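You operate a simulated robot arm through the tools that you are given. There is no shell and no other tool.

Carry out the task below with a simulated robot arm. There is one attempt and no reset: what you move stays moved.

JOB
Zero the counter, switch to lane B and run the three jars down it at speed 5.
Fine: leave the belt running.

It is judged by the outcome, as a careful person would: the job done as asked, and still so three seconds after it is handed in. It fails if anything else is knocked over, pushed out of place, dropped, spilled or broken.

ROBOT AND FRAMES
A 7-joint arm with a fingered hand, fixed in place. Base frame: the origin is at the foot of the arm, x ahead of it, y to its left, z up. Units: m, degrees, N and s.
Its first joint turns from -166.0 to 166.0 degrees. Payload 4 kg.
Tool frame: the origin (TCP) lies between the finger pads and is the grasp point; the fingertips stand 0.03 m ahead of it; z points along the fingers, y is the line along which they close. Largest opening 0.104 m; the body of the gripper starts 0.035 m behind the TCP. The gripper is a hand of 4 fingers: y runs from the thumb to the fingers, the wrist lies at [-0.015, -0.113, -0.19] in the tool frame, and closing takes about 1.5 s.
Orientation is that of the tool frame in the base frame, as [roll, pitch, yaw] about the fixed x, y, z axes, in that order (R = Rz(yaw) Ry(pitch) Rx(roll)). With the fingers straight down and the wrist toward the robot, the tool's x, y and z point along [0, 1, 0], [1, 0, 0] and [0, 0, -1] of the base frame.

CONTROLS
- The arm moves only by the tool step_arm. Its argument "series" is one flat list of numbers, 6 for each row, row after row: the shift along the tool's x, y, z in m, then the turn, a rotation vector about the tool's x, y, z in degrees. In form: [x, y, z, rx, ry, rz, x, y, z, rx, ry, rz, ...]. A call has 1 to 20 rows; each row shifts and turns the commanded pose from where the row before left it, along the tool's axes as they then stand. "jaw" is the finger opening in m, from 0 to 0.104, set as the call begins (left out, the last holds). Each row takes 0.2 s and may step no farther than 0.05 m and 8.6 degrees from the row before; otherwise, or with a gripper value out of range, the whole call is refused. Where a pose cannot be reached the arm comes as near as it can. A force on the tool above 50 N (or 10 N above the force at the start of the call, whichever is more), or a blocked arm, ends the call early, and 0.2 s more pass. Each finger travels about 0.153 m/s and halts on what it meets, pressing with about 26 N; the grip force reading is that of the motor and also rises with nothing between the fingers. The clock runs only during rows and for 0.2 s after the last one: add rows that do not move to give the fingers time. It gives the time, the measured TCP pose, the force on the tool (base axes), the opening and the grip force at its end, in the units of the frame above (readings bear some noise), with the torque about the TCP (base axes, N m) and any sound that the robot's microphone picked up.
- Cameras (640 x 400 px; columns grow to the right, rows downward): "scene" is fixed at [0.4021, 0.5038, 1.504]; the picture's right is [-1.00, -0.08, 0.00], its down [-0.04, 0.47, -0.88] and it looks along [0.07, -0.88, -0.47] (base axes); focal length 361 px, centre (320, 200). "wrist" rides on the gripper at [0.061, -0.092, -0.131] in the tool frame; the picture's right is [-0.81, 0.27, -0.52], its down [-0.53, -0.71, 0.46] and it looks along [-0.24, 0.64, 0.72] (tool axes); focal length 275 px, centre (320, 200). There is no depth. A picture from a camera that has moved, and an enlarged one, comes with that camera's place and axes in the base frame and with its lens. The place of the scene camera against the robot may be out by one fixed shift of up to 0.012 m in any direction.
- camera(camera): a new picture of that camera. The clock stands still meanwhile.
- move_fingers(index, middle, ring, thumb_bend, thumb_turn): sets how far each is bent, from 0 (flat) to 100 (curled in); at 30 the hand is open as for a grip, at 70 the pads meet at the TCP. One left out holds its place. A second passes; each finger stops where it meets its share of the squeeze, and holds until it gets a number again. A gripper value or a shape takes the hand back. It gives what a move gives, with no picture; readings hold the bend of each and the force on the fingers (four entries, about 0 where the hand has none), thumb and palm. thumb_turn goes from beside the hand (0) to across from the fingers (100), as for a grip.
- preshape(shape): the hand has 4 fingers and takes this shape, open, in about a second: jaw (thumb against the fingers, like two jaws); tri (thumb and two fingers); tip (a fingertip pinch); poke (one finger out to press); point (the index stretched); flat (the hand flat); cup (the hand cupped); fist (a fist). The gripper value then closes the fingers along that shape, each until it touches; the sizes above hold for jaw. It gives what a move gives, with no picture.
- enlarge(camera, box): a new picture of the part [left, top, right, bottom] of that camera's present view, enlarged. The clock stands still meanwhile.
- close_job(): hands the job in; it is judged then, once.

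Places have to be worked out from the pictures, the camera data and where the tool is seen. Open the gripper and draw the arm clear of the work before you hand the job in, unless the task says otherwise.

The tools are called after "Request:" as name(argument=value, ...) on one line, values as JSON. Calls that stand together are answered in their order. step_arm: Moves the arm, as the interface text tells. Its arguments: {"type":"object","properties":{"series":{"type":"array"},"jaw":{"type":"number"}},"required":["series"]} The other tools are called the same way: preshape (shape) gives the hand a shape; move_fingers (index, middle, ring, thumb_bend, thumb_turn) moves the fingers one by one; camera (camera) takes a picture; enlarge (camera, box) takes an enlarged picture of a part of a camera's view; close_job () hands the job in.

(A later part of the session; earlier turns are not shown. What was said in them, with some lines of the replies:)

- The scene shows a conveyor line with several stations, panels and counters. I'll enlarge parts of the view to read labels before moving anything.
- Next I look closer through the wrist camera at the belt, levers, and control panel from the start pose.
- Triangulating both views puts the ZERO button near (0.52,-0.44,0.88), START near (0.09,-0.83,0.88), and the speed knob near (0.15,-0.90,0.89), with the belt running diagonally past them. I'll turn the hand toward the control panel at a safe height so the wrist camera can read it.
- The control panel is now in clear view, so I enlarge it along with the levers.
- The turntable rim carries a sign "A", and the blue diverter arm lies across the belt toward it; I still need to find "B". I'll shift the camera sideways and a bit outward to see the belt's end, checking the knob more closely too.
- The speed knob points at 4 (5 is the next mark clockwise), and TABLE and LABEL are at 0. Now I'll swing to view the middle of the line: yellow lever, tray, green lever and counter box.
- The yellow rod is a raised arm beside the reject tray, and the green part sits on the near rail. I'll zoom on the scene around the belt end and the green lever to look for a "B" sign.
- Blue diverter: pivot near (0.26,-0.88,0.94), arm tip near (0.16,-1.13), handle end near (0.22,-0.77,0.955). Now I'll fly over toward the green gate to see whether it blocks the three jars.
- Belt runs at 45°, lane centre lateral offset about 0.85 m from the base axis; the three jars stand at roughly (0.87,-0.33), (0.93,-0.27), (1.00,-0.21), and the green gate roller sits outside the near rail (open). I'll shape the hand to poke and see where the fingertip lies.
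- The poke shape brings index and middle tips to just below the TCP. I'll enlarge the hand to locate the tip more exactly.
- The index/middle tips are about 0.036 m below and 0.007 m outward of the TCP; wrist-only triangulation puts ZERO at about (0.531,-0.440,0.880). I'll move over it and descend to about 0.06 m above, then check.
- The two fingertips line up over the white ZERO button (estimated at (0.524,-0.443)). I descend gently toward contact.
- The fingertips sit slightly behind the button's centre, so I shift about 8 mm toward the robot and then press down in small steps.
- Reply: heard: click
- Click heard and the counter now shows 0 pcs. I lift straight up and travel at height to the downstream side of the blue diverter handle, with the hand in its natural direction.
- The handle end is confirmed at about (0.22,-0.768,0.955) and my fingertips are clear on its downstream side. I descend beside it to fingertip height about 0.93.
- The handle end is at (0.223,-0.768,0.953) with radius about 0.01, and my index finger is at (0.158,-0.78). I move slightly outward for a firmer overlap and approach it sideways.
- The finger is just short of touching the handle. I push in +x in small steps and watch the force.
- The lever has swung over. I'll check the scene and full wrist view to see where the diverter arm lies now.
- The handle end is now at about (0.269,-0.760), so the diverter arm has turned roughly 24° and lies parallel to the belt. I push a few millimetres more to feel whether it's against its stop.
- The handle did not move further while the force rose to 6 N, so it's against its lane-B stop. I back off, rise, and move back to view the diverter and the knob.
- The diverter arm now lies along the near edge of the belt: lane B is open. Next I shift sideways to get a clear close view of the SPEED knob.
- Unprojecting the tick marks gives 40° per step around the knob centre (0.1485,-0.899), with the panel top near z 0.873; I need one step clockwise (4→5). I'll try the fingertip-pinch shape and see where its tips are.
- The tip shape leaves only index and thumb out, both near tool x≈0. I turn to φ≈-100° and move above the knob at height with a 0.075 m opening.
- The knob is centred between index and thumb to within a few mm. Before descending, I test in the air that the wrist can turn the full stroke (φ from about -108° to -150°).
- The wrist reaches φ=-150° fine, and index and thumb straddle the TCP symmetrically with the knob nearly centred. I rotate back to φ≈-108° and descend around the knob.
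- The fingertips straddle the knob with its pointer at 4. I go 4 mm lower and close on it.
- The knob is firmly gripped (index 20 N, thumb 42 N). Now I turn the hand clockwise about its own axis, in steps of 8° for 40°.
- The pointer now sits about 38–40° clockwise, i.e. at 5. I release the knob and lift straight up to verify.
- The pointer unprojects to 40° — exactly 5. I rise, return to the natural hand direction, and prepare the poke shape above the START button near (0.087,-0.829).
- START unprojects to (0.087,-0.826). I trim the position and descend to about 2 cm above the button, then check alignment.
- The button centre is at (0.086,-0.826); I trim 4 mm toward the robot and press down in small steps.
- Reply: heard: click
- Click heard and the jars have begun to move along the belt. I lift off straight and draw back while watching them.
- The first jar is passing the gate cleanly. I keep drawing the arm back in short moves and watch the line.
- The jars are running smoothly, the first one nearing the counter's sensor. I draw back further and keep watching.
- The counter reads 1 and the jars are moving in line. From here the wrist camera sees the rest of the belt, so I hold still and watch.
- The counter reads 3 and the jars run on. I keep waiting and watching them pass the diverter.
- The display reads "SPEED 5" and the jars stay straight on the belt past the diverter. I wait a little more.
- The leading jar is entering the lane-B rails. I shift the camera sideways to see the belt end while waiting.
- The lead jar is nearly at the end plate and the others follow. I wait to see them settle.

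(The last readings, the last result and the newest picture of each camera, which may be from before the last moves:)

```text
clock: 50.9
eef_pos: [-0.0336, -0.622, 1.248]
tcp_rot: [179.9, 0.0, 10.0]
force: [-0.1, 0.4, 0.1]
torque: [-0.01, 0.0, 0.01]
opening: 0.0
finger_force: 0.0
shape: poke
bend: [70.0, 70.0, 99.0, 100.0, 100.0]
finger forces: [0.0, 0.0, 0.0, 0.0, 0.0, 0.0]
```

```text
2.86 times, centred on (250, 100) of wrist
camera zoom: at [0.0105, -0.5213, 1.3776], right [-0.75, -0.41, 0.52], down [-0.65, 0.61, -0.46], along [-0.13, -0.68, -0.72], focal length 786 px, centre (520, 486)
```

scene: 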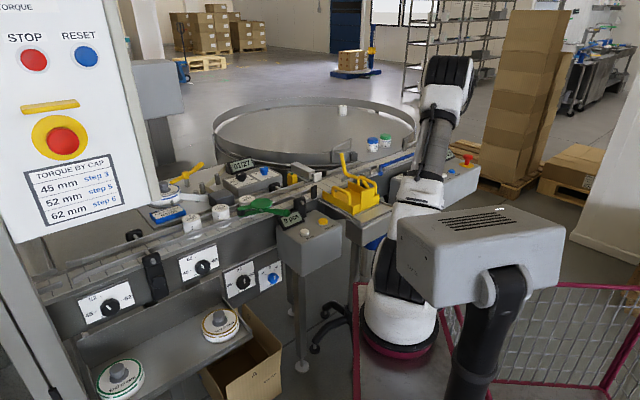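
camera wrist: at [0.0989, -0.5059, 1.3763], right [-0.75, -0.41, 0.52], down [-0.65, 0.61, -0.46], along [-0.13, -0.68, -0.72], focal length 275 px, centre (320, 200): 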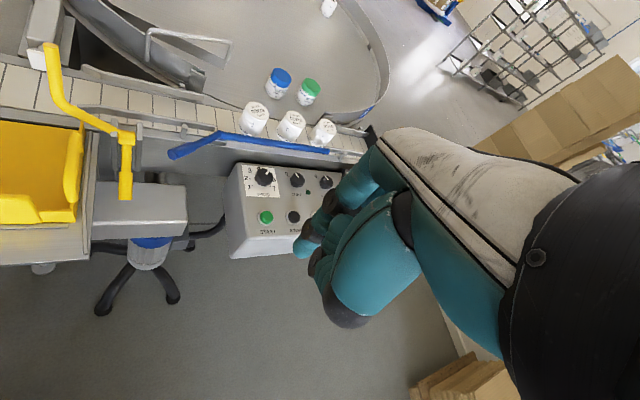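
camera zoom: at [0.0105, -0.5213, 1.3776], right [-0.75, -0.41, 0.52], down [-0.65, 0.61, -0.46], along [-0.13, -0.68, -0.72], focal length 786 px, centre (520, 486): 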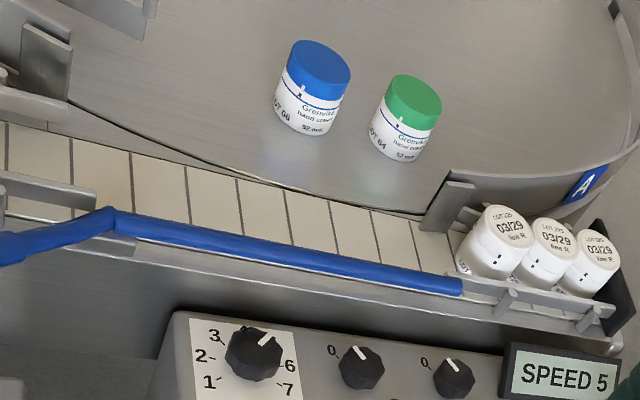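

All three jars are queued in lane B with "SPEED 5" showing. I open the hand and draw the arm clear, then recheck everything.

Request:
step_arm(series=[0, -0.03, 0, 0, 0, 0, 0, -0.04, 0, 0, 0, 0, 0, -0.04, 0, 0, 0, 0])

Request:
preshape(shape="jaw")

Request:
step_arm(series=[0, 0, 0, 0, 0, 0, 0, 0, 0, 0, 0, 0, 0, 0, 0, 0, 0, 0, 0, 0, 0, 0, 0, 0, 0, 0, 0, 0, 0, 0, 0, 0, 0, 0, 0, 0, 0, 0, 0, 0, 0, 0], jaw=0.104)

Request:
camera(camera="scene")

Request:
camera(camera="wrist")

Request:
enlarge(camera="scene", box=[230, 120, 480, 260])

Request:
enlarge(camera="wrist", box=[140, 30, 360, 170])

```text
clock: 51.7
eef_pos: [-0.0536, -0.516, 1.246]
tcp_rot: [-180.0, 0.0, 9.8]
force: [0.4, 0.0, 0.2]
torque: [0.0, 0.0, -0.01]
opening: 0.0
finger_force: 0.0
shape: poke
bend: [70.0, 70.0, 99.0, 100.0, 100.0]
finger forces: [0.0, 0.0, 0.1, 0.1, 0.0, 0.1]
```

```text
clock: 52.6
eef_pos: [-0.0544, -0.5168, 1.2477]
tcp_rot: [179.9, 0.0, 9.9]
force: [0.3, 0.1, -0.6]
torque: [0.0, -0.04, -0.02]
opening: 0.1039
finger_force: 0.0
shape: jaw
bend: [30.0, 30.0, 30.0, 30.0, 98.0]
finger forces: [0.0, 0.1, 0.0, 0.1, 0.0, 0.0]
```

```text
clock: 54.2
eef_pos: [-0.0536, -0.516, 1.2482]
tcp_rot: [179.8, 0.0, 9.9]
force: [0.6, -0.5, 0.2]
torque: [0.02, -0.01, 0.01]
opening: 0.104
finger_force: 0.0
shape: jaw
bend: [30.0, 30.0, 30.0, 30.0, 98.0]
finger forces: [0.0, 0.0, 0.0, 0.1, 0.0, 0.0]
```

```text
taken
```

scene: 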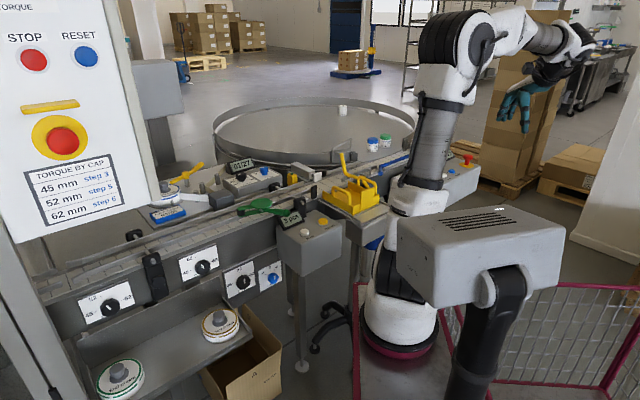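

```text
taken
camera wrist: at [-0.008, -0.4141, 1.377], right [-0.75, -0.41, 0.52], down [-0.65, 0.61, -0.46], along [-0.13, -0.68, -0.72], focal length 275 px, centre (320, 200)
```

wrist: 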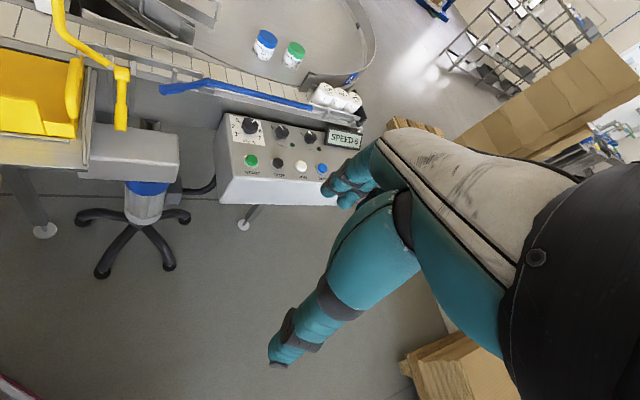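

```text
2.56 times, centred on (355, 190) of scene
camera zoom: at [0.4021, 0.5038, 1.504], right [-1.0, -0.08, 0.0], down [-0.04, 0.47, -0.88], along [0.07, -0.88, -0.47], focal length 923 px, centre (230, 226)
```

zoom: 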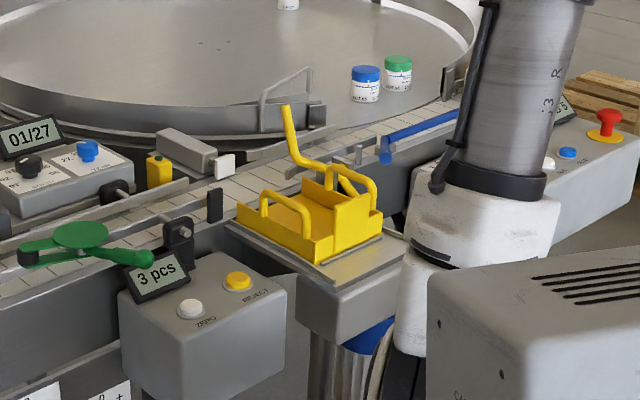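

```text
2.86 times, centred on (250, 100) of wrist
camera zoom: at [-0.008, -0.4141, 1.377], right [-0.75, -0.41, 0.52], down [-0.65, 0.61, -0.46], along [-0.13, -0.68, -0.72], focal length 786 px, centre (520, 486)
```

zoom: 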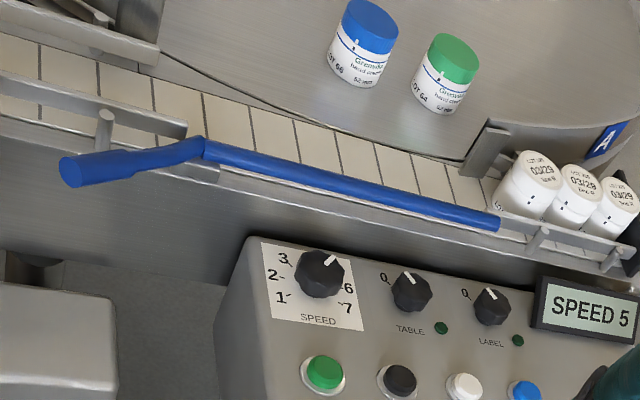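

The counter reads 3 pcs, the display shows SPEED 5 with the belt running, and the three jars have stood steady in lane B for over three seconds. The hand is open, the arm is clear and nothing else looks disturbed, so I hand in the job.

Request:
close_job()

```text
The job is handed in.
```

The job is done and handed in. I zeroed the counter, switched the line to lane B, set the speed to 5 and pressed START.

All three jars ran past the diverter and are standing upright against the plate at the end of the belt. The counter reads 3 pcs. The belt is still running, with the display showing SPEED 5.

I found no "B" sign anywhere. The turntable is marked "A", so I took lane B to be the straight run to the end of the belt. To open it, I swung the blue diverter parallel to the belt until it met its stop.

The hand is open and the arm is clear of the line. Nothing else looked moved in the last pictures.
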